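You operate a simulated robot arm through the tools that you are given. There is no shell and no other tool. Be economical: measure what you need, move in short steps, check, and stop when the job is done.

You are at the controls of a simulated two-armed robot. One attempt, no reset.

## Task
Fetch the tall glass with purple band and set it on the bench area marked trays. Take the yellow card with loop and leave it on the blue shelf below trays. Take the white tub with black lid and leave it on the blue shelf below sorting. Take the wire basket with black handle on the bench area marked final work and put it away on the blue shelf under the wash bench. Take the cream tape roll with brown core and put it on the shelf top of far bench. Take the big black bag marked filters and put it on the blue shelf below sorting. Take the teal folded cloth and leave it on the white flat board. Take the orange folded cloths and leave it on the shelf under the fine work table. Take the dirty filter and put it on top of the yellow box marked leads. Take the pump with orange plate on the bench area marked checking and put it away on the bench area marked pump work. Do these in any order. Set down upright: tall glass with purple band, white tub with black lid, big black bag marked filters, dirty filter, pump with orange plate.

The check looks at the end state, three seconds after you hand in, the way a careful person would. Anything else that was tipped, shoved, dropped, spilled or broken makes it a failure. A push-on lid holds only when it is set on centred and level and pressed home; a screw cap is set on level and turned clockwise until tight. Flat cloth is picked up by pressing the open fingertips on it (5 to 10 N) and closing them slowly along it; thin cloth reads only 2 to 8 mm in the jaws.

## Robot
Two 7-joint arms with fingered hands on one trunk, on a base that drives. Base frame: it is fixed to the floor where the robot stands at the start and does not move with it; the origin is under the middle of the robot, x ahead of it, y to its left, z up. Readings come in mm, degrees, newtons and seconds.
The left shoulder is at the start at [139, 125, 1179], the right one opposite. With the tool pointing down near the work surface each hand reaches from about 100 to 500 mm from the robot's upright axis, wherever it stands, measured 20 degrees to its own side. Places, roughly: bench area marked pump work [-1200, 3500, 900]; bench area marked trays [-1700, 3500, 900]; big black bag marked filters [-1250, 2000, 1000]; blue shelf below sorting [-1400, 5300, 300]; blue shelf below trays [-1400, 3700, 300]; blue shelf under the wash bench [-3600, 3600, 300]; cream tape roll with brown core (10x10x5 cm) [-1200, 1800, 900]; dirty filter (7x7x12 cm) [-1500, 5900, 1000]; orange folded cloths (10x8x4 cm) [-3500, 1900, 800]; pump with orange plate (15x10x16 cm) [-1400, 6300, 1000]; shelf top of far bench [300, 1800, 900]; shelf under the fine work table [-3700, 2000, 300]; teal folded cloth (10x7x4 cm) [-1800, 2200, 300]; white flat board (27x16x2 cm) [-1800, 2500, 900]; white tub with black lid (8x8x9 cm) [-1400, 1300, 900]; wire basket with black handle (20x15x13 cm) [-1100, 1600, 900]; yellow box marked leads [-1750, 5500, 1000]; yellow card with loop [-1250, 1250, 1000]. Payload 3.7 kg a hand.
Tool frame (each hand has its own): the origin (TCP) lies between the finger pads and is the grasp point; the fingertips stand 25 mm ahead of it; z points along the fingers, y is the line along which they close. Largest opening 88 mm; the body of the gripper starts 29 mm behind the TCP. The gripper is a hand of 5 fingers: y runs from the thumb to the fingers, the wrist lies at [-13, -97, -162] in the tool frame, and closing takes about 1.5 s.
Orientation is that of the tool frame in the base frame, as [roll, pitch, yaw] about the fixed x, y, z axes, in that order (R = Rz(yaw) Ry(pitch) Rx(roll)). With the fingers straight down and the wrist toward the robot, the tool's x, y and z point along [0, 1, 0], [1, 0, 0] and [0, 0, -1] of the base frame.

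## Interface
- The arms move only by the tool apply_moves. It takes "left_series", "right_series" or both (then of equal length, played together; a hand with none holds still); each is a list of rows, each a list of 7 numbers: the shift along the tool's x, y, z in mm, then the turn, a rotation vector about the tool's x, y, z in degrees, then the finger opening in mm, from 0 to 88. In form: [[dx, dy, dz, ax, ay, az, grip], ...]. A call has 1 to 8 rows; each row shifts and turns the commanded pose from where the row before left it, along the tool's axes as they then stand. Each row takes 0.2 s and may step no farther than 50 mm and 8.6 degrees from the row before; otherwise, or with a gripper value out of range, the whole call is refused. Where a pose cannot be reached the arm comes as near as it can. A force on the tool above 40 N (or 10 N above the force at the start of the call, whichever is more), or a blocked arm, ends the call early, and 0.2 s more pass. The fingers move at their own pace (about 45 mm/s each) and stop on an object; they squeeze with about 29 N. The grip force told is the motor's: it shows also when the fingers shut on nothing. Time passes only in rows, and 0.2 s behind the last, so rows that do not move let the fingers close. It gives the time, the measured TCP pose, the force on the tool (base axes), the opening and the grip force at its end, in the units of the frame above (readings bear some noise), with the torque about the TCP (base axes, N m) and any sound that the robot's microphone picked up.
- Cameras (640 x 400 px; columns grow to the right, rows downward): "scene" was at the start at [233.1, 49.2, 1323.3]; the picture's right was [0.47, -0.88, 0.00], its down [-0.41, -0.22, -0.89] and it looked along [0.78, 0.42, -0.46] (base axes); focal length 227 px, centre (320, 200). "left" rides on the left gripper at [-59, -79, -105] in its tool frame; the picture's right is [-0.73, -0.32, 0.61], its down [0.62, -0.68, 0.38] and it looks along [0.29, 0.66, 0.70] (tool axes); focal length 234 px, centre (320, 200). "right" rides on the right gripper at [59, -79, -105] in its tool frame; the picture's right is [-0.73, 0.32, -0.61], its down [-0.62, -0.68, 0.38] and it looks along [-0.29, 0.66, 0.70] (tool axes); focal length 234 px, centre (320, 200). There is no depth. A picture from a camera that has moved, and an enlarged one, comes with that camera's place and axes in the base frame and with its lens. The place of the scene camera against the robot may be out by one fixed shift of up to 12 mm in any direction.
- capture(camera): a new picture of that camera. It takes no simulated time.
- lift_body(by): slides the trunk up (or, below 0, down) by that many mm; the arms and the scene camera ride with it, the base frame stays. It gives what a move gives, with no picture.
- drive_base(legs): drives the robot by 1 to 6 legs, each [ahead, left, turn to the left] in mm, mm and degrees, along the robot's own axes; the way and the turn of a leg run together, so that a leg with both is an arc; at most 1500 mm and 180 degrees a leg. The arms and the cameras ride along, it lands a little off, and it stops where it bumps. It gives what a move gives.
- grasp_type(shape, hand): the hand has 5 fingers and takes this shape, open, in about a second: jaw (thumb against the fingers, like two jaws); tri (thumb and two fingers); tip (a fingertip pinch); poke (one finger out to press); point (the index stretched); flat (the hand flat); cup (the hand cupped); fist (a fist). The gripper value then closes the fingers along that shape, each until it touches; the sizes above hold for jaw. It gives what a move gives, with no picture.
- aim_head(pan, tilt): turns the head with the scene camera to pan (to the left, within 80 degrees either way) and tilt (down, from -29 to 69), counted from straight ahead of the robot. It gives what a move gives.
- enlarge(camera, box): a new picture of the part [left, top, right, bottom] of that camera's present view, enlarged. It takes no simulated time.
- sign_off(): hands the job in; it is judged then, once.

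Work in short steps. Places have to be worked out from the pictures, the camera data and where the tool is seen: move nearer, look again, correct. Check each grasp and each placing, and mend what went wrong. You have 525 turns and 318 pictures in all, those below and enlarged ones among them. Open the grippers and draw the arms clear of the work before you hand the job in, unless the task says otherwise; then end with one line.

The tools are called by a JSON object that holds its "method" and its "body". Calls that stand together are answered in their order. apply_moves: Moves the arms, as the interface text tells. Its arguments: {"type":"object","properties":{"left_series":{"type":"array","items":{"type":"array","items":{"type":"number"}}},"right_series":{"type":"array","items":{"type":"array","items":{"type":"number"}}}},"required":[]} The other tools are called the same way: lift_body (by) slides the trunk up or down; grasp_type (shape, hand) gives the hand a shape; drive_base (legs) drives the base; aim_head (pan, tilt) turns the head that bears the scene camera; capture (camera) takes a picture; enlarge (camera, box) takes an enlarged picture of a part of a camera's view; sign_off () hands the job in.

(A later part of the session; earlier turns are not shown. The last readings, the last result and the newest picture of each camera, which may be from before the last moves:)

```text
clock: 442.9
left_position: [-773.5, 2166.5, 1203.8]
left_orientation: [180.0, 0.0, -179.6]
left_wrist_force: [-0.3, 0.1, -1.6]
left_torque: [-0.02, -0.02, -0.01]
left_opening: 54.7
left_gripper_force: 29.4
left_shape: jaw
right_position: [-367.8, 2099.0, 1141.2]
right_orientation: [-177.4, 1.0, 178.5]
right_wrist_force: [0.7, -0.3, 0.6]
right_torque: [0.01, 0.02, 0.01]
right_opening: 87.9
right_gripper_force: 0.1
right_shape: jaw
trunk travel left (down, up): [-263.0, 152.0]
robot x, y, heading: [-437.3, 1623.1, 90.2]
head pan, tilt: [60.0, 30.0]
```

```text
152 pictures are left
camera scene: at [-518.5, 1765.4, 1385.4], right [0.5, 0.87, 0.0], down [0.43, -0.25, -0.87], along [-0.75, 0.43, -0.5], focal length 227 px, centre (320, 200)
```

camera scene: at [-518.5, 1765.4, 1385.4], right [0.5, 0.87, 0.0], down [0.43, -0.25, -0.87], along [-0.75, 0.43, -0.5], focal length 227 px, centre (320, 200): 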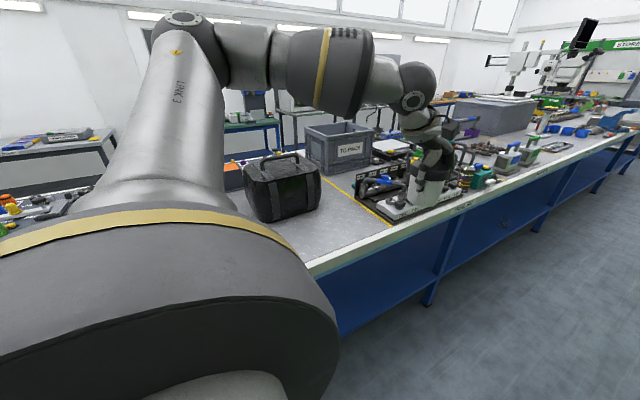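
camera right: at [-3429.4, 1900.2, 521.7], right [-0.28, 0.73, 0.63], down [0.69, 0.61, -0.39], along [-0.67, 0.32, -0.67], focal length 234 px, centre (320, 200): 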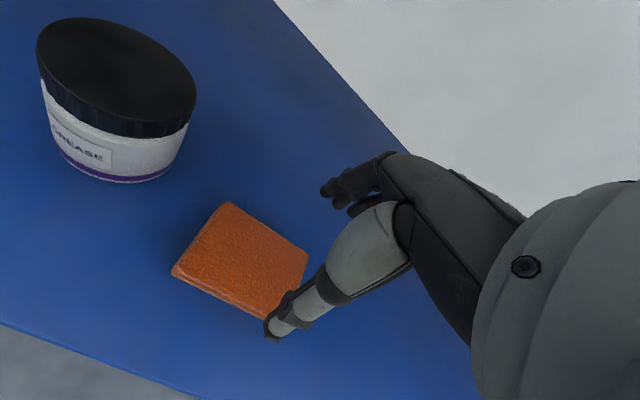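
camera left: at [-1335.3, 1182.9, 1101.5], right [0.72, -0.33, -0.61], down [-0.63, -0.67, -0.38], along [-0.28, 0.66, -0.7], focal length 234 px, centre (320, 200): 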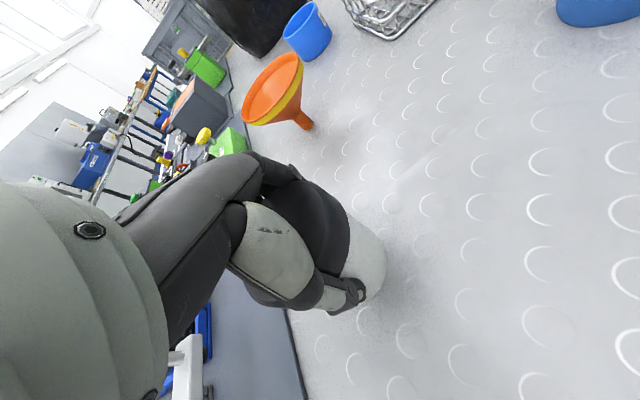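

{"method": "drive_base", "body": {"legs": [[0, 0, 90], [0, -300, 0], [60, 0, 0]]}}

{"method": "aim_head", "body": {"pan": -5, "tilt": 30}}

{"method": "capture", "body": {"camera": "scene"}}

{"method": "capture", "body": {"camera": "right"}}

```text
clock: 449.3
left_position: [-1045.5, 1595.2, 1204.3]
left_orientation: [-179.9, 0.0, -90.2]
left_wrist_force: [0.4, 0.3, -1.4]
left_torque: [0.07, -0.03, 0.02]
left_opening: 54.7
left_gripper_force: 29.3
left_shape: jaw
right_position: [-972.8, 2002.2, 1140.9]
right_orientation: [-177.5, 0.9, -92.0]
right_wrist_force: [-0.6, -0.2, -0.4]
right_torque: [-0.01, -0.01, 0.01]
right_opening: 87.9
right_gripper_force: 0.1
right_shape: jaw
trunk travel left (down, up): [-263.0, 152.0]
robot x, y, heading: [-500.0, 1922.9, 179.5]
head pan, tilt: [60.0, 30.0]
```

```text
clock: 450.7
left_position: [-1044.1, 1593.8, 1204.8]
left_orientation: [179.9, 0.0, -90.3]
left_wrist_force: [-0.6, 1.1, -1.6]
left_torque: [0.02, 0.01, 0.03]
left_opening: 54.3
left_gripper_force: 29.0
left_shape: jaw
right_position: [-973.1, 2001.0, 1141.3]
right_orientation: [-177.6, 0.8, -92.0]
right_wrist_force: [0.5, -0.1, -0.5]
right_torque: [-0.03, 0.06, -0.02]
right_opening: 88.0
right_gripper_force: 0.1
right_shape: jaw
trunk travel left (down, up): [-263.0, 152.0]
robot x, y, heading: [-496.8, 1922.4, 179.6]
head pan, tilt: [-5.0, 30.0]
```

```text
151 pictures are left
camera scene: at [-678.0, 1937.6, 1385.4], right [0.09, 1.0, 0.0], down [0.5, -0.05, -0.87], along [-0.86, 0.08, -0.5], focal length 227 px, centre (320, 200)
```

scene: 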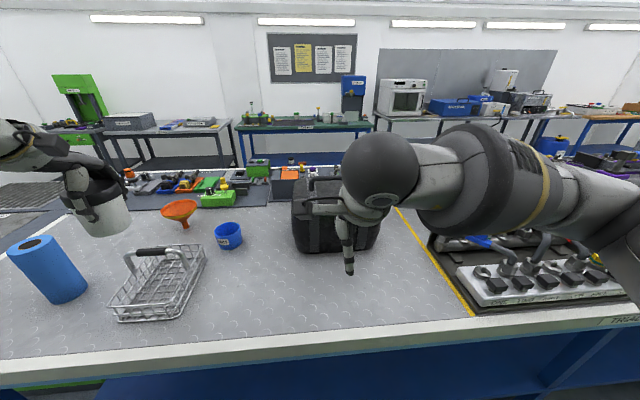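

```text
150 pictures are left
camera right: at [-900.0, 1938.1, 1248.5], right [-0.32, 0.73, 0.6], down [0.72, 0.6, -0.34], along [-0.62, 0.32, -0.72], focal length 234 px, centre (320, 200)
```

right: 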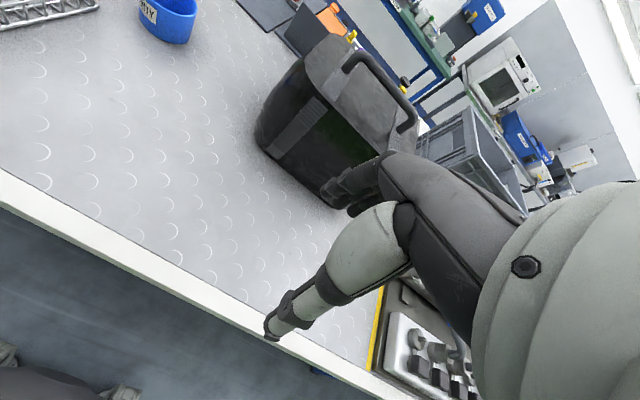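

The bag's handle bar runs along y at about (-1236, 2006, 1127). I raise the right hand and go above it.

{"method": "drive_base", "body": {"legs": [[45, 0, 0]]}}

{"method": "apply_moves", "body": {"right_series": [[0, 0, -45, 0, 0, 0, 88], [0, 10, -40, 0, 0, 0, 88], [0, 45, 0, 0, 0, 0, 88], [0, 45, 0, 0, 0, 0, 88], [0, 45, 0, 0, 0, 0, 88], [0, 45, 0, 0, 0, 0, 88]]}}

{"method": "capture", "body": {"camera": "right"}}

{"method": "capture", "body": {"camera": "scene"}}

```text
clock: 451.6
left_position: [-1091.8, 1595.9, 1204.7]
left_orientation: [-180.0, 0.0, -90.3]
left_wrist_force: [-1.3, -0.6, -1.8]
left_torque: [0.01, 0.01, -0.04]
left_opening: 54.4
left_gripper_force: 28.9
left_shape: jaw
right_position: [-1018.0, 2000.9, 1141.7]
right_orientation: [-177.6, 0.9, -92.0]
right_wrist_force: [0.3, 0.1, 0.0]
right_torque: [0.01, -0.02, 0.01]
right_opening: 87.8
right_gripper_force: 0.0
right_shape: jaw
trunk travel left (down, up): [-263.0, 152.0]
robot x, y, heading: [-545.1, 1922.8, 179.6]
head pan, tilt: [-5.0, 30.0]
```

```text
clock: 453.0
left_position: [-1091.3, 1594.8, 1204.2]
left_orientation: [179.9, 0.0, -90.2]
left_wrist_force: [-0.2, -0.7, -0.9]
left_torque: [0.04, -0.01, 0.02]
left_opening: 54.4
left_gripper_force: 29.1
left_shape: jaw
right_position: [-1214.0, 2010.2, 1215.7]
right_orientation: [-177.5, 1.1, -92.0]
right_wrist_force: [-0.6, -0.2, -0.5]
right_torque: [0.02, -0.03, 0.02]
right_opening: 87.8
right_gripper_force: 0.1
right_shape: jaw
trunk travel left (down, up): [-263.0, 152.0]
robot x, y, heading: [-542.3, 1924.4, 179.6]
head pan, tilt: [-5.0, 30.0]
```

```text
149 pictures are left
camera right: at [-1140.5, 1947.4, 1323.6], right [-0.32, 0.73, 0.6], down [0.72, 0.6, -0.34], along [-0.62, 0.32, -0.72], focal length 234 px, centre (320, 200)
```

right: 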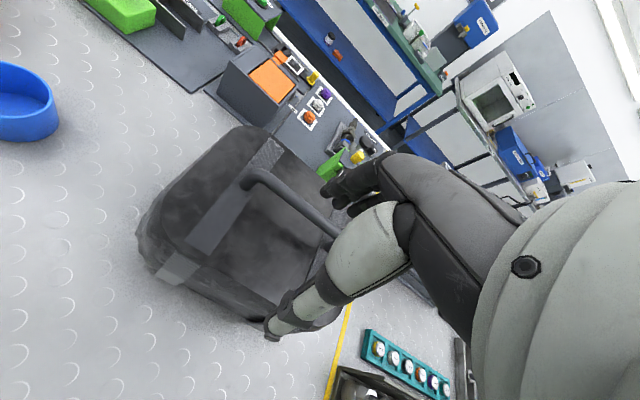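

```text
148 pictures are left
camera scene: at [-723.7, 1937.5, 1385.2], right [0.09, 1.0, 0.0], down [0.5, -0.05, -0.87], along [-0.86, 0.08, -0.5], focal length 227 px, centre (320, 200)
```

scene: 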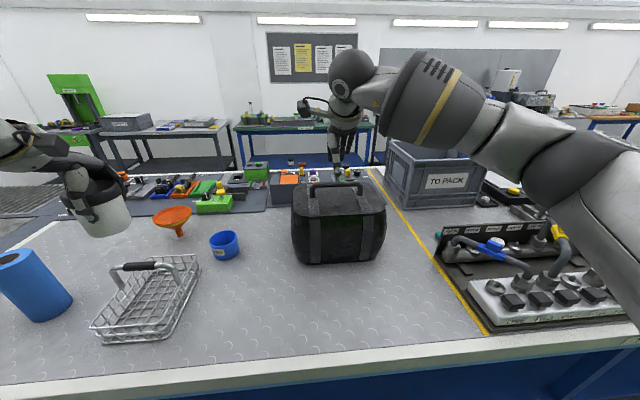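

{"method": "lift_body", "body": {"by": -50}}

{"method": "apply_moves", "body": {"right_series": [[-9, 40, 0, -2, 0, 0, 88], [-10, 40, 0, 0, 0, 0, 88]]}}

{"method": "capture", "body": {"camera": "right"}}

{"method": "enlarge", "body": {"camera": "scene", "box": [270, 130, 430, 230]}}

```text
clock: 453.9
left_position: [-1088.2, 1596.4, 1156.7]
left_orientation: [179.8, 0.0, -90.2]
left_wrist_force: [-0.4, -0.6, -2.3]
left_torque: [-0.02, 0.0, -0.02]
left_opening: 54.4
left_gripper_force: 29.4
left_shape: jaw
right_position: [-1209.6, 2006.9, 1170.9]
right_orientation: [-177.9, 0.8, -92.0]
right_wrist_force: [0.9, -0.1, 0.3]
right_torque: [0.0, 0.02, -0.01]
right_opening: 87.8
right_gripper_force: 0.0
right_shape: jaw
trunk travel left (down, up): [-213.0, 202.0]
robot x, y, heading: [-544.6, 1924.0, 179.9]
head pan, tilt: [-5.0, 30.0]
```

```text
clock: 454.5
left_position: [-1089.2, 1594.4, 1154.1]
left_orientation: [179.9, 0.0, -90.3]
left_wrist_force: [-0.5, -0.3, -1.3]
left_torque: [0.04, 0.0, 0.0]
left_opening: 54.2
left_gripper_force: 29.0
left_shape: jaw
right_position: [-1289.9, 2027.1, 1167.5]
right_orientation: [-179.6, 0.9, -92.0]
right_wrist_force: [-0.8, 0.2, -0.4]
right_torque: [0.04, 0.04, 0.0]
right_opening: 87.9
right_gripper_force: 0.0
right_shape: jaw
trunk travel left (down, up): [-213.0, 202.0]
robot x, y, heading: [-545.4, 1925.0, 179.7]
head pan, tilt: [-5.0, 30.0]
```

```text
147 pictures are left
camera right: at [-1214.8, 1964.5, 1271.7], right [-0.3, 0.73, 0.62], down [0.71, 0.61, -0.37], along [-0.64, 0.32, -0.7], focal length 234 px, centre (320, 200)
```

right: 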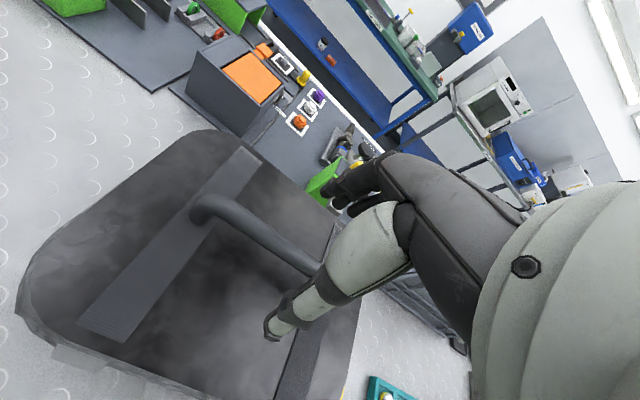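

```text
4.00 times, centred on (350, 180) of scene
camera zoom: at [-769.9, 1937.8, 1333.1], right [0.09, 1.0, 0.0], down [0.5, -0.05, -0.87], along [-0.86, 0.08, -0.5], focal length 908 px, centre (200, 280)
```

zoom: 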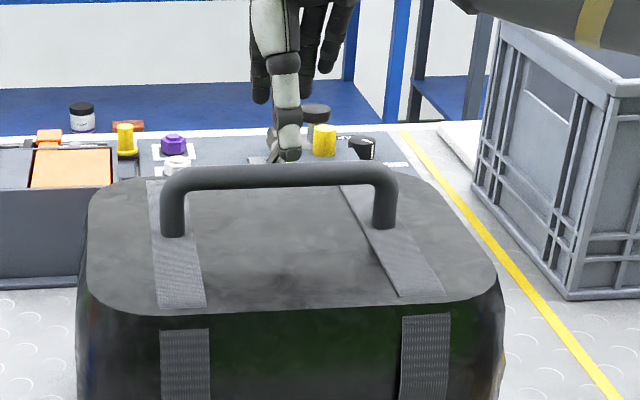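

{"method": "apply_moves", "body": {"right_series": [[-6, 12, 20, 0, 0, 0, 88], [0, 0, 25, 0, 0, 0, 88]]}}

{"method": "capture", "body": {"camera": "right"}}

{"method": "enlarge", "body": {"camera": "scene", "box": [270, 110, 430, 210]}}

```text
clock: 455.1
left_position: [-1088.5, 1596.0, 1155.0]
left_orientation: [180.0, 0.0, -90.1]
left_wrist_force: [0.7, -0.7, -1.3]
left_torque: [0.0, 0.01, 0.01]
left_opening: 54.6
left_gripper_force: 29.3
left_shape: jaw
right_position: [-1302.4, 2035.2, 1120.4]
right_orientation: [-179.6, 0.9, -92.0]
right_wrist_force: [0.4, 0.1, -0.8]
right_torque: [-0.03, -0.02, 0.0]
right_opening: 88.0
right_gripper_force: 0.0
right_shape: jaw
trunk travel left (down, up): [-213.0, 202.0]
robot x, y, heading: [-541.9, 1919.8, 179.7]
head pan, tilt: [-5.0, 30.0]
```

```text
145 pictures are left
camera right: at [-1226.5, 1972.8, 1225.6], right [-0.3, 0.73, 0.62], down [0.71, 0.61, -0.37], along [-0.64, 0.32, -0.7], focal length 234 px, centre (320, 200)
```

right: 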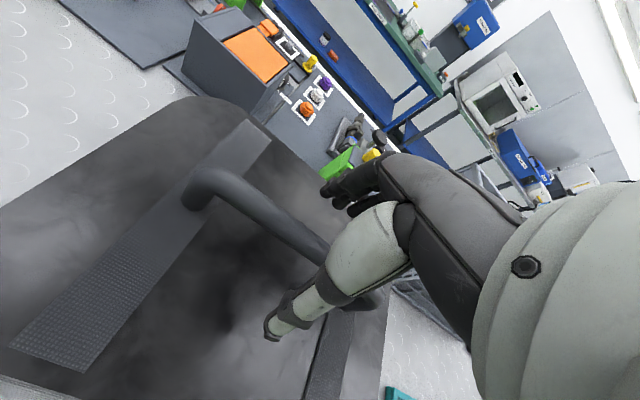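

```text
4.00 times, centred on (350, 160) of scene
camera zoom: at [-769.8, 1938.4, 1333.1], right [0.09, 1.0, 0.0], down [0.5, -0.05, -0.87], along [-0.86, 0.08, -0.5], focal length 908 px, centre (200, 360)
```

zoom: 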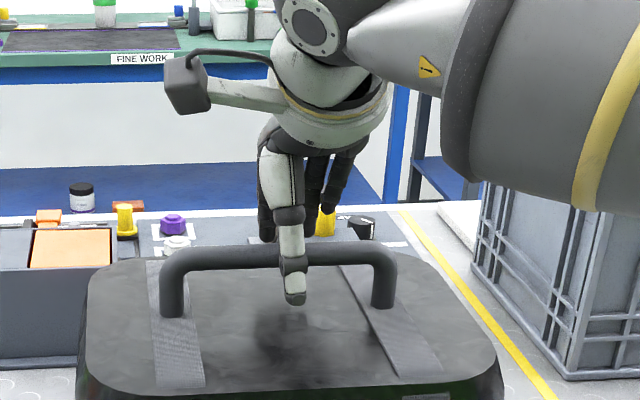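

{"method": "apply_moves", "body": {"right_series": [[0, 8, 12, 0, 0, 0, 88], [0, 0, 14, 0, 0, 0, 88]]}}

{"method": "apply_moves", "body": {"right_series": [[0, 0, 0, 0, 0, 0, 0], [0, 0, 0, 0, 0, 0, 0], [0, 0, 0, 0, 0, 0, 0], [0, 0, 0, 0, 0, 0, 0], [0, 0, 0, 0, 0, 0, 0], [0, 0, 0, 0, 0, 0, 0], [0, 0, 0, 0, 0, 0, 0]]}}

{"method": "capture", "body": {"camera": "right"}}

```text
clock: 455.7
left_position: [-1089.9, 1595.3, 1154.8]
left_orientation: [-180.0, 0.0, -90.2]
left_wrist_force: [0.0, 0.0, -1.0]
left_torque: [-0.04, -0.03, -0.02]
left_opening: 54.5
left_gripper_force: 28.6
left_shape: jaw
right_position: [-1309.8, 2037.1, 1096.0]
right_orientation: [-179.7, 0.9, -92.0]
right_wrist_force: [-0.1, 0.2, 0.1]
right_torque: [0.0, 0.04, -0.05]
right_opening: 88.0
right_gripper_force: 0.0
right_shape: jaw
trunk travel left (down, up): [-213.0, 202.0]
robot x, y, heading: [-544.3, 1925.4, 179.7]
head pan, tilt: [-5.0, 30.0]
```

```text
clock: 457.3
left_position: [-1088.1, 1595.6, 1155.2]
left_orientation: [179.9, 0.0, -90.2]
left_wrist_force: [0.1, -0.5, -1.6]
left_torque: [-0.01, 0.03, -0.01]
left_opening: 54.2
left_gripper_force: 29.4
left_shape: jaw
right_position: [-1308.4, 2036.0, 1095.7]
right_orientation: [-179.7, 0.9, -91.9]
right_wrist_force: [2.6, -1.5, 1.9]
right_torque: [0.1, 0.58, -0.07]
right_opening: 16.6
right_gripper_force: 29.2
right_shape: jaw
trunk travel left (down, up): [-213.0, 202.0]
robot x, y, heading: [-545.6, 1926.0, 179.6]
head pan, tilt: [-5.0, 30.0]
```

```text
143 pictures are left
camera right: at [-1232.1, 1972.4, 1200.9], right [-0.3, 0.73, 0.62], down [0.7, 0.61, -0.37], along [-0.64, 0.32, -0.7], focal length 234 px, centre (320, 200)
```

right: 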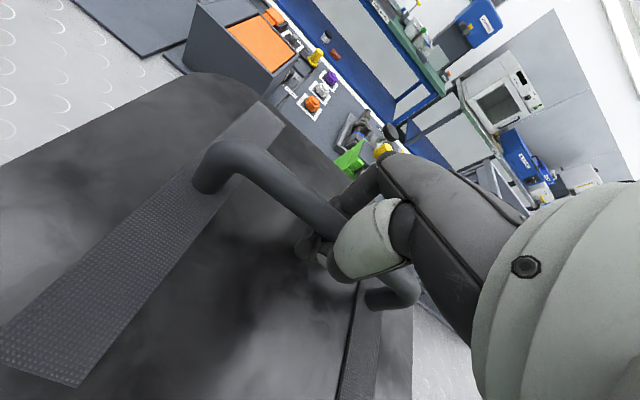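

Handle gripped. Lift gently.

{"method": "apply_moves", "body": {"right_series": [[0, 0, -10, 0, 0, 0, 0], [0, 0, -20, 0, 0, 0, 0], [0, 0, -25, 0, 0, 0, 0]]}}

{"method": "capture", "body": {"camera": "scene"}}

```text
clock: 458.1
left_position: [-1090.6, 1595.9, 1153.5]
left_orientation: [179.9, -0.1, -90.1]
left_wrist_force: [0.1, -0.7, -2.3]
left_torque: [-0.01, -0.01, -0.01]
left_opening: 54.6
left_gripper_force: 29.1
left_shape: jaw
right_position: [-1311.7, 2036.1, 1149.3]
right_orientation: [-179.4, 0.9, -92.0]
right_wrist_force: [0.1, -0.2, -10.6]
right_torque: [-0.02, 0.12, -0.03]
right_opening: 13.2
right_gripper_force: 28.9
right_shape: jaw
trunk travel left (down, up): [-213.0, 202.0]
robot x, y, heading: [-542.2, 1923.0, 179.8]
head pan, tilt: [-5.0, 30.0]
```

```text
142 pictures are left
camera scene: at [-770.5, 1938.2, 1333.0], right [0.09, 1.0, 0.0], down [0.5, -0.05, -0.87], along [-0.86, 0.08, -0.5], focal length 227 px, centre (320, 200)
```

scene: 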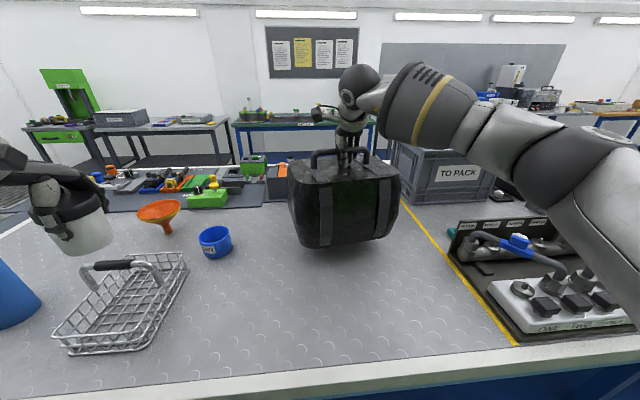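

Bag lifted (~1 kg). Raise more, draw it in and back off into the aisle.

{"method": "apply_moves", "body": {"right_series": [[0, 0, -40, 0, 0, 0, 0], [0, -20, -35, 0, 0, 0, 0], [0, -45, -10, 0, 0, 0, 0], [0, -45, 0, 0, 0, 0, 0], [0, -45, 0, 0, 0, 0, 0], [0, -45, 0, 0, 0, 0, 0]]}}

{"method": "lift_body", "body": {"by": 60}}

{"method": "drive_base", "body": {"legs": [[-130, 0, 0]]}}

{"method": "capture", "body": {"camera": "scene"}}

```text
clock: 459.5
left_position: [-1090.6, 1595.4, 1154.5]
left_orientation: [179.9, 0.0, -90.1]
left_wrist_force: [-0.2, -0.6, -1.6]
left_torque: [0.01, -0.01, 0.0]
left_opening: 54.7
left_gripper_force: 28.5
left_shape: jaw
right_position: [-1108.8, 2028.1, 1239.6]
right_orientation: [-179.6, 0.8, -92.0]
right_wrist_force: [1.3, 0.5, -10.0]
right_torque: [0.01, -0.03, 0.08]
right_opening: 12.8
right_gripper_force: 29.0
right_shape: jaw
trunk travel left (down, up): [-213.0, 202.0]
robot x, y, heading: [-543.3, 1924.0, 179.6]
head pan, tilt: [-5.0, 30.0]
```

```text
clock: 460.5
left_position: [-1090.7, 1595.8, 1212.4]
left_orientation: [-180.0, 0.0, -90.3]
left_wrist_force: [0.8, -0.1, -1.9]
left_torque: [-0.01, -0.03, 0.0]
left_opening: 54.5
left_gripper_force: 29.4
left_shape: jaw
right_position: [-1112.7, 2028.3, 1295.3]
right_orientation: [-179.3, 0.9, -92.0]
right_wrist_force: [0.3, 1.2, -11.2]
right_torque: [0.08, 0.1, 0.01]
right_opening: 13.2
right_gripper_force: 28.7
right_shape: jaw
trunk travel left (down, up): [-273.0, 142.0]
robot x, y, heading: [-546.5, 1919.7, 179.9]
head pan, tilt: [-5.0, 30.0]
```

```text
clock: 461.8
left_position: [-961.8, 1595.4, 1213.8]
left_orientation: [180.0, 0.0, -90.2]
left_wrist_force: [0.8, 0.4, -1.8]
left_torque: [-0.03, 0.01, 0.02]
left_opening: 54.4
left_gripper_force: 28.9
left_shape: jaw
right_position: [-983.1, 2026.9, 1296.7]
right_orientation: [-179.5, 0.9, -92.0]
right_wrist_force: [0.6, -0.5, -11.2]
right_torque: [0.0, 0.07, 0.02]
right_opening: 15.2
right_gripper_force: 29.4
right_shape: jaw
trunk travel left (down, up): [-273.0, 142.0]
robot x, y, heading: [-416.0, 1924.9, 179.7]
head pan, tilt: [-5.0, 30.0]
```

```text
141 pictures are left
camera scene: at [-588.1, 1937.4, 1395.3], right [0.09, 1.0, 0.0], down [0.5, -0.05, -0.87], along [-0.86, 0.08, -0.5], focal length 227 px, centre (320, 200)
```

scene: 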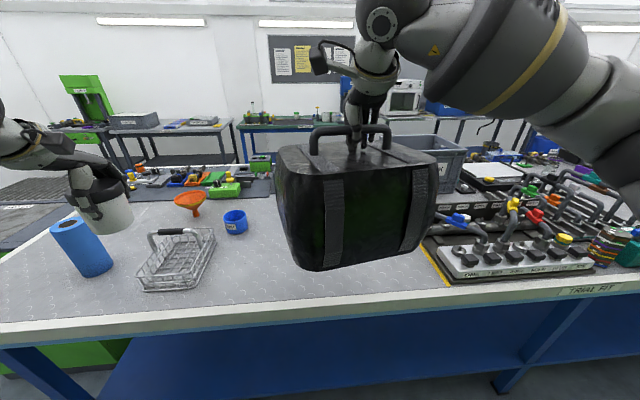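

{"method": "drive_base", "body": {"legs": [[0, 0, -90]]}}

{"method": "aim_head", "body": {"pan": 0, "tilt": 10}}

{"method": "capture", "body": {"camera": "scene"}}

```text
clock: 466.0
left_position: [-750.2, 2465.2, 1214.3]
left_orientation: [179.9, 0.0, -179.7]
left_wrist_force: [-0.8, -0.5, -1.5]
left_torque: [0.02, -0.04, 0.0]
left_opening: 54.3
left_gripper_force: 29.0
left_shape: jaw
right_position: [-318.6, 2491.7, 1295.9]
right_orientation: [-179.6, 0.9, 178.6]
right_wrist_force: [0.8, -0.6, -10.5]
right_torque: [0.08, -0.01, 0.01]
right_opening: 13.0
right_gripper_force: 29.3
right_shape: jaw
trunk travel left (down, up): [-273.0, 142.0]
robot x, y, heading: [-414.6, 1920.2, 90.3]
head pan, tilt: [-5.0, 30.0]
```

```text
clock: 466.8
left_position: [-749.0, 2466.0, 1213.8]
left_orientation: [-179.9, 0.1, -179.6]
left_wrist_force: [-0.7, -0.6, -1.7]
left_torque: [-0.01, -0.01, 0.0]
left_opening: 53.7
left_gripper_force: 29.2
left_shape: jaw
right_position: [-318.5, 2491.9, 1296.6]
right_orientation: [-179.4, 0.9, 178.6]
right_wrist_force: [0.0, -0.4, -11.4]
right_torque: [0.07, -0.04, 0.01]
right_opening: 13.1
right_gripper_force: 29.1
right_shape: jaw
trunk travel left (down, up): [-273.0, 142.0]
robot x, y, heading: [-414.2, 1924.8, 90.3]
head pan, tilt: [0.0, 10.0]
```

```text
140 pictures are left
camera scene: at [-415.3, 2105.6, 1427.8], right [1.0, 0.01, 0.0], down [0.0, -0.18, -0.98], along [-0.01, 0.98, -0.18], focal length 227 px, centre (320, 200)
```

scene: 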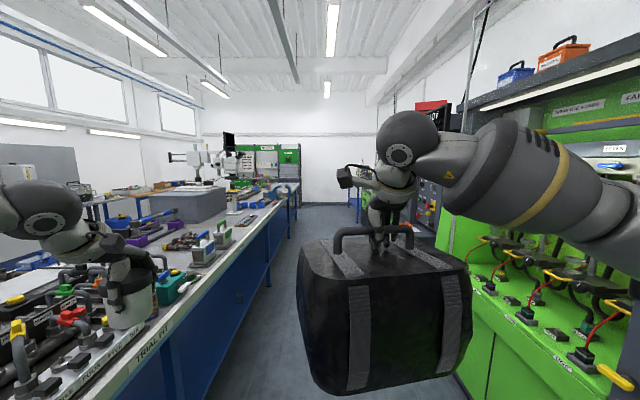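

{"method": "drive_base", "body": {"legs": [[1200, 20, -0.3], [1200, 0, 0]]}}

{"method": "aim_head", "body": {"pan": 40, "tilt": 25}}

{"method": "capture", "body": {"camera": "scene"}}

```text
clock: 478.7
left_position: [-801.3, 4880.3, 1214.3]
left_orientation: [-180.0, 0.1, -178.6]
left_wrist_force: [-0.2, 0.6, -1.2]
left_torque: [-0.03, 0.0, -0.01]
left_opening: 54.0
left_gripper_force: 29.1
left_shape: jaw
right_position: [-370.8, 4913.2, 1296.9]
right_orientation: [-179.4, 0.9, 179.6]
right_wrist_force: [0.1, 0.3, -11.1]
right_torque: [0.11, -0.03, 0.03]
right_opening: 13.0
right_gripper_force: 29.3
right_shape: jaw
trunk travel left (down, up): [-273.0, 142.0]
robot x, y, heading: [-454.1, 4340.3, 91.4]
head pan, tilt: [0.0, 10.0]
```

```text
clock: 479.8
left_position: [-800.8, 4879.8, 1213.8]
left_orientation: [-179.9, 0.0, -178.6]
left_wrist_force: [-0.5, 0.8, -0.8]
left_torque: [0.03, 0.01, -0.02]
left_opening: 53.9
left_gripper_force: 28.7
left_shape: jaw
right_position: [-370.7, 4913.2, 1295.5]
right_orientation: [-179.4, 0.9, 179.6]
right_wrist_force: [-0.2, 0.3, -11.6]
right_torque: [0.09, -0.02, -0.02]
right_opening: 13.0
right_gripper_force: 28.7
right_shape: jaw
trunk travel left (down, up): [-273.0, 142.0]
robot x, y, heading: [-455.9, 4345.0, 91.4]
head pan, tilt: [40.0, 25.0]
```

```text
139 pictures are left
camera scene: at [-519.1, 4501.5, 1403.5], right [0.75, 0.66, 0.0], down [0.28, -0.32, -0.91], along [-0.6, 0.68, -0.42], focal length 227 px, centre (320, 200)
```

scene: 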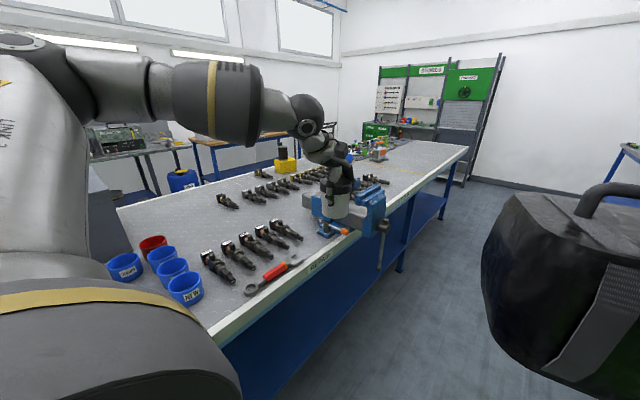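

{"method": "drive_base", "body": {"legs": [[500, -60, -1.4], [0, 0, 90]]}}

{"method": "aim_head", "body": {"pan": -10, "tilt": 50}}

{"method": "capture", "body": {"camera": "scene"}}

```text
clock: 486.6
left_position: [-946.9, 4516.0, 1214.2]
left_orientation: [-180.0, -0.1, -89.9]
left_wrist_force: [0.1, 0.8, -1.0]
left_torque: [0.08, 0.0, -0.01]
left_opening: 53.7
left_gripper_force: 29.2
left_shape: jaw
right_position: [-970.3, 4948.8, 1296.4]
right_orientation: [-179.3, 0.9, -91.6]
right_wrist_force: [-0.3, 0.0, -10.7]
right_torque: [-0.01, 0.08, 0.01]
right_opening: 12.7
right_gripper_force: 29.2
right_shape: jaw
trunk travel left (down, up): [-273.0, 142.0]
robot x, y, heading: [-398.5, 4848.8, -180.0]
head pan, tilt: [40.0, 25.0]
```

```text
clock: 487.8
left_position: [-945.4, 4517.3, 1214.3]
left_orientation: [-179.9, 0.0, -89.9]
left_wrist_force: [0.3, -0.5, -1.8]
left_torque: [-0.05, 0.02, -0.03]
left_opening: 53.4
left_gripper_force: 28.9
left_shape: jaw
right_position: [-970.2, 4948.4, 1296.4]
right_orientation: [-179.4, 0.9, -91.6]
right_wrist_force: [0.0, -0.1, -10.4]
right_torque: [0.05, 0.09, -0.02]
right_opening: 12.7
right_gripper_force: 28.8
right_shape: jaw
trunk travel left (down, up): [-273.0, 142.0]
robot x, y, heading: [-403.0, 4847.5, -180.0]
head pan, tilt: [-10.0, 50.0]
```

```text
138 pictures are left
camera scene: at [-560.3, 4867.0, 1366.0], right [0.17, 0.99, 0.0], down [0.76, -0.13, -0.64], along [-0.63, 0.11, -0.77], focal length 227 px, centre (320, 200)
```

scene: 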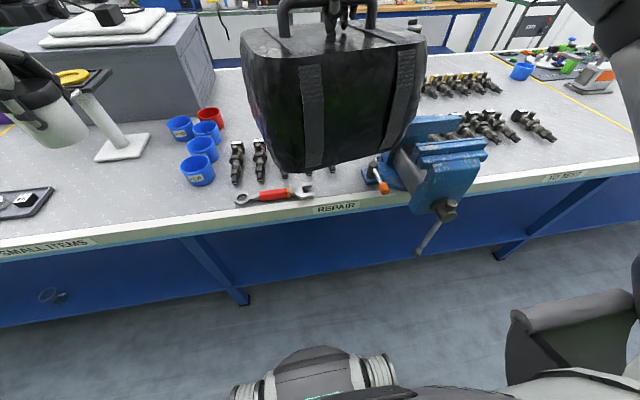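

The east aisle is too narrow for lowering the bag; the west side has free shelf below SORTING and room. I go round the north end with both items.

{"method": "drive_base", "body": {"legs": [[0, 0, -90], [1300, 0, 0]]}}

{"method": "aim_head", "body": {"pan": 0, "tilt": 15}}

{"method": "capture", "body": {"camera": "scene"}}

{"method": "aim_head", "body": {"pan": 50, "tilt": 25}}

{"method": "capture", "body": {"camera": "scene"}}

```text
clock: 498.0
left_position: [-773.4, 6674.5, 1213.5]
left_orientation: [-180.0, 0.0, -178.8]
left_wrist_force: [-1.3, 0.1, -1.1]
left_torque: [-0.02, -0.02, 0.04]
left_opening: 53.0
left_gripper_force: 28.8
left_shape: jaw
right_position: [-342.5, 6706.6, 1296.7]
right_orientation: [-179.3, 0.9, 179.3]
right_wrist_force: [0.8, -0.3, -9.9]
right_torque: [0.07, -0.05, -0.01]
right_opening: 12.5
right_gripper_force: 29.3
right_shape: jaw
trunk travel left (down, up): [-273.0, 142.0]
robot x, y, heading: [-431.8, 6135.5, 91.4]
head pan, tilt: [-10.0, 50.0]
```

```text
clock: 499.0
left_position: [-773.3, 6674.6, 1214.8]
left_orientation: [-179.9, 0.1, -178.9]
left_wrist_force: [-0.4, 0.4, -1.7]
left_torque: [-0.01, -0.02, 0.02]
left_opening: 52.8
left_gripper_force: 29.1
left_shape: jaw
right_position: [-341.4, 6707.3, 1295.8]
right_orientation: [-179.3, 0.9, 179.3]
right_wrist_force: [0.6, -1.0, -10.6]
right_torque: [0.08, -0.06, 0.03]
right_opening: 12.6
right_gripper_force: 29.3
right_shape: jaw
trunk travel left (down, up): [-273.0, 142.0]
robot x, y, heading: [-428.7, 6133.8, 91.0]
head pan, tilt: [0.0, 15.0]
```

```text
137 pictures are left
camera scene: at [-434.6, 6319.4, 1419.6], right [1.0, 0.02, 0.0], down [0.0, -0.26, -0.97], along [-0.02, 0.97, -0.26], focal length 227 px, centre (320, 200)
```

scene: 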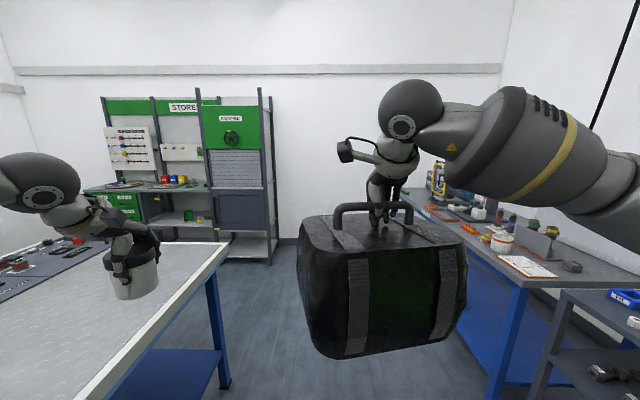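

```text
clock: 500.2
left_position: [-772.8, 6675.6, 1213.7]
left_orientation: [-180.0, 0.0, -178.9]
left_wrist_force: [-0.2, 0.6, -1.2]
left_torque: [0.02, -0.04, 0.03]
left_opening: 52.5
left_gripper_force: 29.3
left_shape: jaw
right_position: [-341.7, 6705.8, 1294.7]
right_orientation: [-179.4, 0.8, 179.4]
right_wrist_force: [-0.3, 0.1, -10.7]
right_torque: [0.1, -0.04, 0.03]
right_opening: 12.4
right_gripper_force: 29.7
right_shape: jaw
trunk travel left (down, up): [-273.0, 142.0]
robot x, y, heading: [-431.8, 6134.3, 91.1]
head pan, tilt: [50.0, 25.0]
```

```text
136 pictures are left
camera scene: at [-504.4, 6283.9, 1403.5], right [0.63, 0.78, 0.0], down [0.33, -0.27, -0.91], along [-0.7, 0.57, -0.42], focal length 227 px, centre (320, 200)
```

scene: 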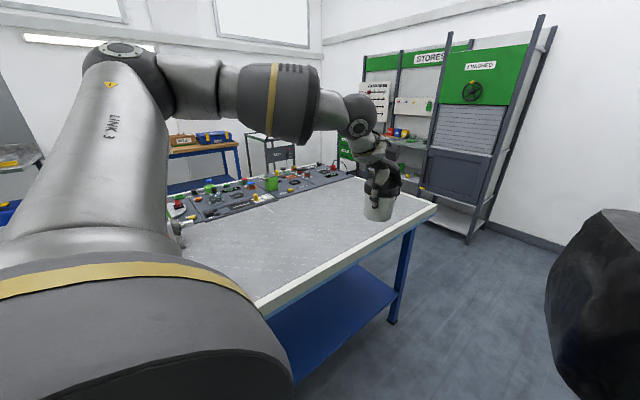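

{"method": "capture", "body": {"camera": "left"}}

```text
135 pictures are left
camera left: at [-713.3, 6597.9, 1319.5], right [0.73, -0.31, -0.61], down [-0.61, -0.69, -0.38], along [-0.3, 0.65, -0.7], focal length 234 px, centre (320, 200)
```

left: 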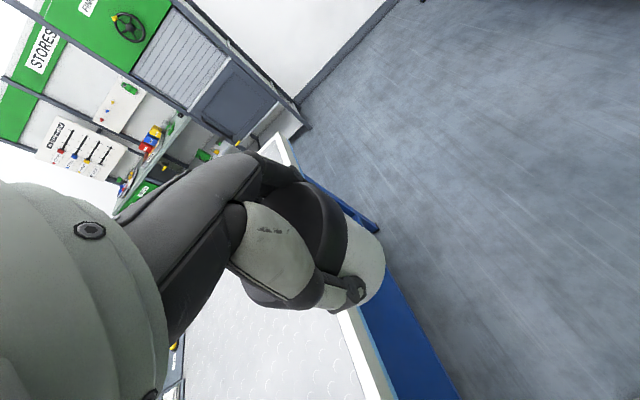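

{"method": "drive_base", "body": {"legs": [[900, 0, -1], [900, 0, 0], [0, 0, 90], [1000, 0, 0], [1050, 0, 0]]}}

{"method": "aim_head", "body": {"pan": 40, "tilt": 25}}

{"method": "capture", "body": {"camera": "scene"}}

```text
clock: 522.7
left_position: [-3026.7, 7602.0, 1214.3]
left_orientation: [179.9, 0.0, -90.9]
left_wrist_force: [0.4, -0.5, -1.8]
left_torque: [0.05, 0.02, 0.03]
left_opening: 52.2
left_gripper_force: 29.2
left_shape: jaw
right_position: [-3042.8, 8033.9, 1295.2]
right_orientation: [-179.4, 0.8, -92.6]
right_wrist_force: [-0.1, 0.1, -10.8]
right_torque: [0.04, 0.07, -0.02]
right_opening: 12.5
right_gripper_force: 29.0
right_shape: jaw
trunk travel left (down, up): [-273.0, 142.0]
robot x, y, heading: [-2474.1, 7921.6, 179.1]
head pan, tilt: [50.0, 25.0]
```

```text
clock: 523.4
left_position: [-3026.9, 7601.8, 1213.6]
left_orientation: [-179.9, -0.1, -90.8]
left_wrist_force: [0.0, 0.8, -1.6]
left_torque: [0.02, 0.0, -0.02]
left_opening: 52.1
left_gripper_force: 29.2
left_shape: jaw
right_position: [-3042.8, 8035.0, 1295.8]
right_orientation: [-179.3, 1.0, -92.7]
right_wrist_force: [0.0, 0.3, -11.1]
right_torque: [0.02, 0.06, 0.0]
right_opening: 12.3
right_gripper_force: 28.7
right_shape: jaw
trunk travel left (down, up): [-273.0, 142.0]
robot x, y, heading: [-2476.6, 7931.0, 179.1]
head pan, tilt: [40.0, 25.0]
```

```text
134 pictures are left
camera scene: at [-2630.1, 7873.1, 1403.5], right [-0.63, 0.78, 0.0], down [0.33, 0.27, -0.91], along [-0.7, -0.57, -0.42], focal length 227 px, centre (320, 200)
```

scene: 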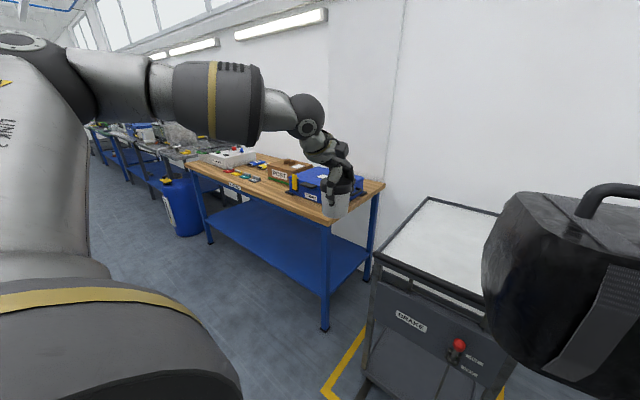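

{"method": "drive_base", "body": {"legs": [[0, 0, 90.9], [1000, 0, 0], [1000, 0, 0], [0, 0, 90], [-150, 0, 0]]}}

{"method": "aim_head", "body": {"pan": 10, "tilt": 45}}

{"method": "capture", "body": {"camera": "scene"}}

```text
clock: 542.3
left_position: [-2058.0, 6241.2, 1214.0]
left_orientation: [-179.9, 0.0, 91.8]
left_wrist_force: [-0.5, -1.4, -1.9]
left_torque: [-0.03, 0.0, -0.02]
left_opening: 51.4
left_gripper_force: 29.0
left_shape: jaw
right_position: [-2022.4, 5811.1, 1294.9]
right_orientation: [-179.3, 0.9, 90.1]
right_wrist_force: [0.8, -0.1, -10.8]
right_torque: [-0.03, -0.06, 0.0]
right_opening: 13.3
right_gripper_force: 28.7
right_shape: jaw
trunk travel left (down, up): [-273.0, 142.0]
robot x, y, heading: [-2592.2, 5896.3, 1.8]
head pan, tilt: [40.0, 25.0]
```

```text
clock: 543.2
left_position: [-2058.9, 6242.1, 1214.1]
left_orientation: [-179.9, 0.0, 91.7]
left_wrist_force: [-0.9, -0.4, -1.3]
left_torque: [0.0, 0.0, 0.02]
left_opening: 51.3
left_gripper_force: 29.4
left_shape: jaw
right_position: [-2021.7, 5810.0, 1293.5]
right_orientation: [-179.3, 1.0, 90.0]
right_wrist_force: [-1.0, 0.0, -11.0]
right_torque: [-0.03, -0.08, 0.01]
right_opening: 12.8
right_gripper_force: 28.8
right_shape: jaw
trunk travel left (down, up): [-273.0, 142.0]
robot x, y, heading: [-2588.4, 5893.9, 1.5]
head pan, tilt: [10.0, 45.0]
```

```text
133 pictures are left
camera scene: at [-2427.6, 5919.8, 1372.9], right [0.2, -0.98, 0.0], down [-0.69, -0.14, -0.71], along [0.69, 0.14, -0.71], focal length 227 px, centre (320, 200)
```

scene: 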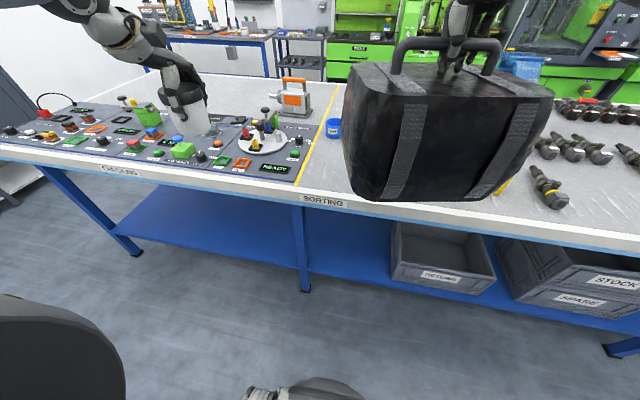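

Free shelf spot below SORTING: y ≈ 5690–6110. I back up and go through the lowering sequence with the bag.

{"method": "drive_base", "body": {"legs": [[-170, 10, -1.5]]}}

{"method": "apply_moves", "body": {"right_series": [[0, 15, 45, -3, 0, 0, 0], [0, 15, 45, -3, 0, 0, 0], [0, 15, 45, -3, 0, 0, 0], [0, 15, 45, -3, 0, 0, 0], [0, 12, 45, 0, 0, 0, 0]]}}

{"method": "lift_body", "body": {"by": -50}}

{"method": "apply_moves", "body": {"right_series": [[0, 12, 40, 0, 0, 0, 0], [0, 12, 40, 0, 0, 0, 0]]}}

{"method": "lift_body", "body": {"by": -80}}

{"method": "capture", "body": {"camera": "scene"}}

```text
clock: 544.7
left_position: [-2217.8, 6234.7, 1214.5]
left_orientation: [-179.9, 0.0, 90.4]
left_wrist_force: [-0.2, -0.4, -0.7]
left_torque: [0.0, 0.01, -0.02]
left_opening: 51.4
left_gripper_force: 29.1
left_shape: jaw
right_position: [-2193.2, 5801.9, 1293.3]
right_orientation: [-179.3, 0.9, 88.6]
right_wrist_force: [-0.5, -0.4, -10.6]
right_torque: [-0.02, -0.08, 0.02]
right_opening: 12.7
right_gripper_force: 29.2
right_shape: jaw
trunk travel left (down, up): [-273.0, 142.0]
robot x, y, heading: [-2763.3, 5901.8, -0.0]
head pan, tilt: [10.0, 45.0]
```

```text
clock: 545.9
left_position: [-2215.8, 6235.0, 1212.4]
left_orientation: [-179.8, 0.0, 90.3]
left_wrist_force: [0.4, 0.5, -1.9]
left_torque: [-0.02, -0.01, 0.02]
left_opening: 51.5
left_gripper_force: 29.0
left_shape: jaw
right_position: [-2099.1, 5796.0, 1072.6]
right_orientation: [168.8, 0.9, 88.6]
right_wrist_force: [0.0, 0.6, -10.0]
right_torque: [-0.02, 0.06, 0.01]
right_opening: 12.4
right_gripper_force: 28.7
right_shape: jaw
trunk travel left (down, up): [-273.0, 142.0]
robot x, y, heading: [-2763.5, 5905.8, 0.2]
head pan, tilt: [10.0, 45.0]
```

```text
clock: 546.8
left_position: [-2219.9, 6233.7, 1165.5]
left_orientation: [180.0, 0.1, 90.3]
left_wrist_force: [-0.1, -0.4, -0.8]
left_torque: [-0.03, -0.02, 0.02]
left_opening: 51.3
left_gripper_force: 29.1
left_shape: jaw
right_position: [-2101.7, 5797.1, 1029.3]
right_orientation: [168.5, 0.9, 88.6]
right_wrist_force: [-0.6, 0.6, -10.7]
right_torque: [-0.02, 0.05, 0.01]
right_opening: 12.5
right_gripper_force: 28.6
right_shape: jaw
trunk travel left (down, up): [-223.0, 192.0]
robot x, y, heading: [-2761.0, 5899.5, 0.3]
head pan, tilt: [10.0, 45.0]
```

```text
clock: 547.4
left_position: [-2216.8, 6233.8, 1163.3]
left_orientation: [-179.8, 0.1, 90.5]
left_wrist_force: [-0.5, -0.1, -1.9]
left_torque: [-0.01, 0.02, 0.02]
left_opening: 51.2
left_gripper_force: 29.0
left_shape: jaw
right_position: [-2061.1, 5793.3, 953.0]
right_orientation: [168.8, 1.0, 88.8]
right_wrist_force: [-1.1, 0.8, -10.1]
right_torque: [0.03, 0.09, -0.07]
right_opening: 12.4
right_gripper_force: 29.0
right_shape: jaw
trunk travel left (down, up): [-223.0, 192.0]
robot x, y, heading: [-2763.1, 5901.6, 0.2]
head pan, tilt: [10.0, 45.0]
```

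```text
clock: 548.6
left_position: [-2217.9, 6235.1, 1085.7]
left_orientation: [179.9, -0.1, 90.4]
left_wrist_force: [-1.0, 0.5, -0.9]
left_torque: [-0.01, 0.0, -0.04]
left_opening: 51.4
left_gripper_force: 28.7
left_shape: jaw
right_position: [-2061.1, 5794.5, 875.6]
right_orientation: [168.4, 1.0, 88.5]
right_wrist_force: [0.1, -0.9, -10.7]
right_torque: [-0.05, -0.05, 0.01]
right_opening: 12.5
right_gripper_force: 29.2
right_shape: jaw
trunk travel left (down, up): [-143.0, 272.0]
robot x, y, heading: [-2761.4, 5899.9, 0.4]
head pan, tilt: [10.0, 45.0]
```

```text
132 pictures are left
camera scene: at [-2466.0, 5922.8, 1232.9], right [0.18, -0.98, 0.0], down [-0.7, -0.13, -0.71], along [0.7, 0.13, -0.71], focal length 227 px, centre (320, 200)
```

scene: 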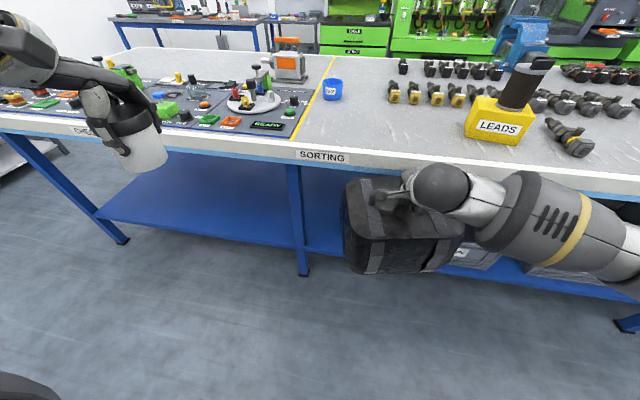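

The bag is close to the table edge; I back off 110 before lowering further.

{"method": "drive_base", "body": {"legs": [[-110, 0, 0]]}}

{"method": "apply_moves", "body": {"right_series": [[0, 6, 40, 0, 0, 0, 0], [0, 6, 40, 0, 0, 0, 0], [0, 6, 40, 0, 0, 0, 0], [0, 6, 40, 0, 0, 0, 0]]}}

{"method": "lift_body", "body": {"by": -70}}

{"method": "apply_moves", "body": {"right_series": [[0, -5, 30, 0, 0, 0, 0], [0, -5, 30, 0, 0, 0, 0], [0, -5, 30, 0, 0, 0, 0]]}}

{"method": "capture", "body": {"camera": "scene"}}

```text
clock: 549.8
left_position: [-2328.6, 6232.2, 1083.6]
left_orientation: [-180.0, 0.0, 90.3]
left_wrist_force: [-0.2, -1.0, -1.1]
left_torque: [-0.02, 0.0, 0.03]
left_opening: 51.3
left_gripper_force: 29.3
left_shape: jaw
right_position: [-2171.2, 5791.8, 873.7]
right_orientation: [168.6, 1.0, 88.4]
right_wrist_force: [-0.5, 0.1, -10.2]
right_torque: [-0.06, -0.05, 0.01]
right_opening: 12.4
right_gripper_force: 28.7
right_shape: jaw
trunk travel left (down, up): [-143.0, 272.0]
robot x, y, heading: [-2873.5, 5900.5, 0.4]
head pan, tilt: [10.0, 45.0]
```

```text
clock: 550.8
left_position: [-2327.5, 6233.9, 1083.0]
left_orientation: [-179.8, 0.0, 90.3]
left_wrist_force: [0.7, -1.1, -0.8]
left_torque: [-0.02, 0.02, 0.0]
left_opening: 51.5
left_gripper_force: 29.2
left_shape: jaw
right_position: [-2116.2, 5788.3, 720.0]
right_orientation: [168.7, 0.9, 88.4]
right_wrist_force: [-0.7, 0.4, -10.4]
right_torque: [-0.02, -0.04, 0.01]
right_opening: 12.3
right_gripper_force: 28.9
right_shape: jaw
trunk travel left (down, up): [-143.0, 272.0]
robot x, y, heading: [-2870.5, 5901.2, 0.2]
head pan, tilt: [10.0, 45.0]
```

```text
clock: 551.8
left_position: [-2329.5, 6233.3, 1014.7]
left_orientation: [179.9, -0.1, 90.2]
left_wrist_force: [-0.6, -0.2, -1.0]
left_torque: [0.0, -0.02, -0.01]
left_opening: 51.1
left_gripper_force: 29.0
left_shape: jaw
right_position: [-2117.4, 5788.5, 652.2]
right_orientation: [168.6, 0.9, 88.4]
right_wrist_force: [-0.4, 0.1, -10.0]
right_torque: [0.0, 0.01, 0.01]
right_opening: 12.7
right_gripper_force: 29.4
right_shape: jaw
trunk travel left (down, up): [-73.0, 342.0]
robot x, y, heading: [-2872.7, 5896.2, 0.2]
head pan, tilt: [10.0, 45.0]
```

```text
clock: 552.6
left_position: [-2326.9, 6234.2, 1013.8]
left_orientation: [-179.8, 0.1, 90.3]
left_wrist_force: [-0.5, -0.2, -1.7]
left_torque: [-0.04, 0.0, 0.0]
left_opening: 51.1
left_gripper_force: 28.8
left_shape: jaw
right_position: [-2117.2, 5789.4, 631.0]
right_orientation: [168.8, 1.0, 88.4]
right_wrist_force: [0.1, 0.2, -10.4]
right_torque: [0.02, -0.04, 0.01]
right_opening: 12.4
right_gripper_force: 29.2
right_shape: jaw
right hand out of reach, approached as far as the arm can: row 1, 2, 3
trunk travel left (down, up): [-73.0, 342.0]
robot x, y, heading: [-2874.9, 5900.5, 0.2]
head pan, tilt: [10.0, 45.0]
```

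```text
131 pictures are left
camera scene: at [-2504.6, 5921.9, 1148.4], right [0.18, -0.98, 0.0], down [-0.7, -0.13, -0.71], along [0.7, 0.13, -0.71], focal length 227 px, centre (320, 200)
```

scene: 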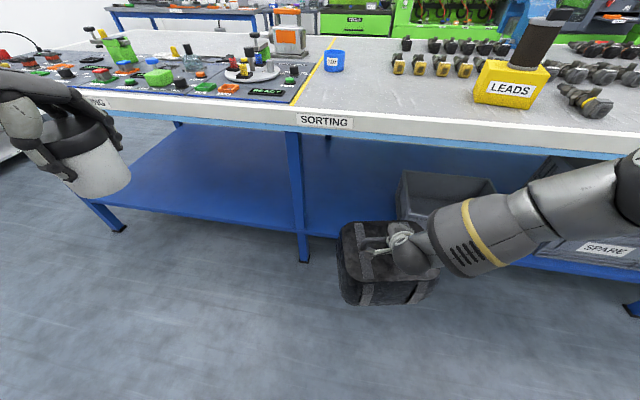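

{"method": "apply_moves", "body": {"right_series": [[0, -25, 5, 4, 0, 0, 0], [0, -25, 10, 4, 0, 0, 0], [0, -15, 20, 0, 0, 0, 0], [0, 0, 30, 0, 0, 0, 0], [0, 0, 30, 0, 0, 0, 0]]}}

{"method": "capture", "body": {"camera": "scene"}}

```text
clock: 553.8
left_position: [-2328.2, 6233.6, 1014.6]
left_orientation: [-179.9, 0.0, 90.2]
left_wrist_force: [-0.8, 0.9, -1.1]
left_torque: [-0.04, -0.02, 0.01]
left_opening: 51.3
left_gripper_force: 28.8
left_shape: jaw
right_position: [-2176.4, 5790.5, 557.6]
right_orientation: [176.9, 1.1, 88.4]
right_wrist_force: [0.4, -0.8, -10.9]
right_torque: [-0.03, -0.04, 0.03]
right_opening: 12.5
right_gripper_force: 29.0
right_shape: jaw
right hand out of reach, approached as far as the arm can: row 5
trunk travel left (down, up): [-73.0, 342.0]
robot x, y, heading: [-2873.1, 5899.8, 0.4]
head pan, tilt: [10.0, 45.0]
```

```text
130 pictures are left
camera scene: at [-2504.8, 5921.7, 1148.6], right [0.18, -0.98, 0.0], down [-0.7, -0.12, -0.71], along [0.7, 0.13, -0.71], focal length 227 px, centre (320, 200)
```

scene: 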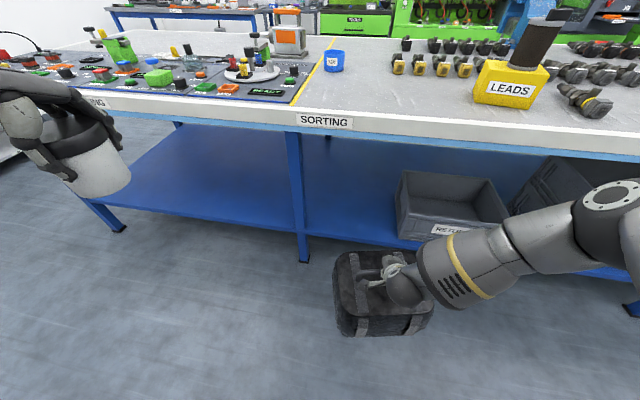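

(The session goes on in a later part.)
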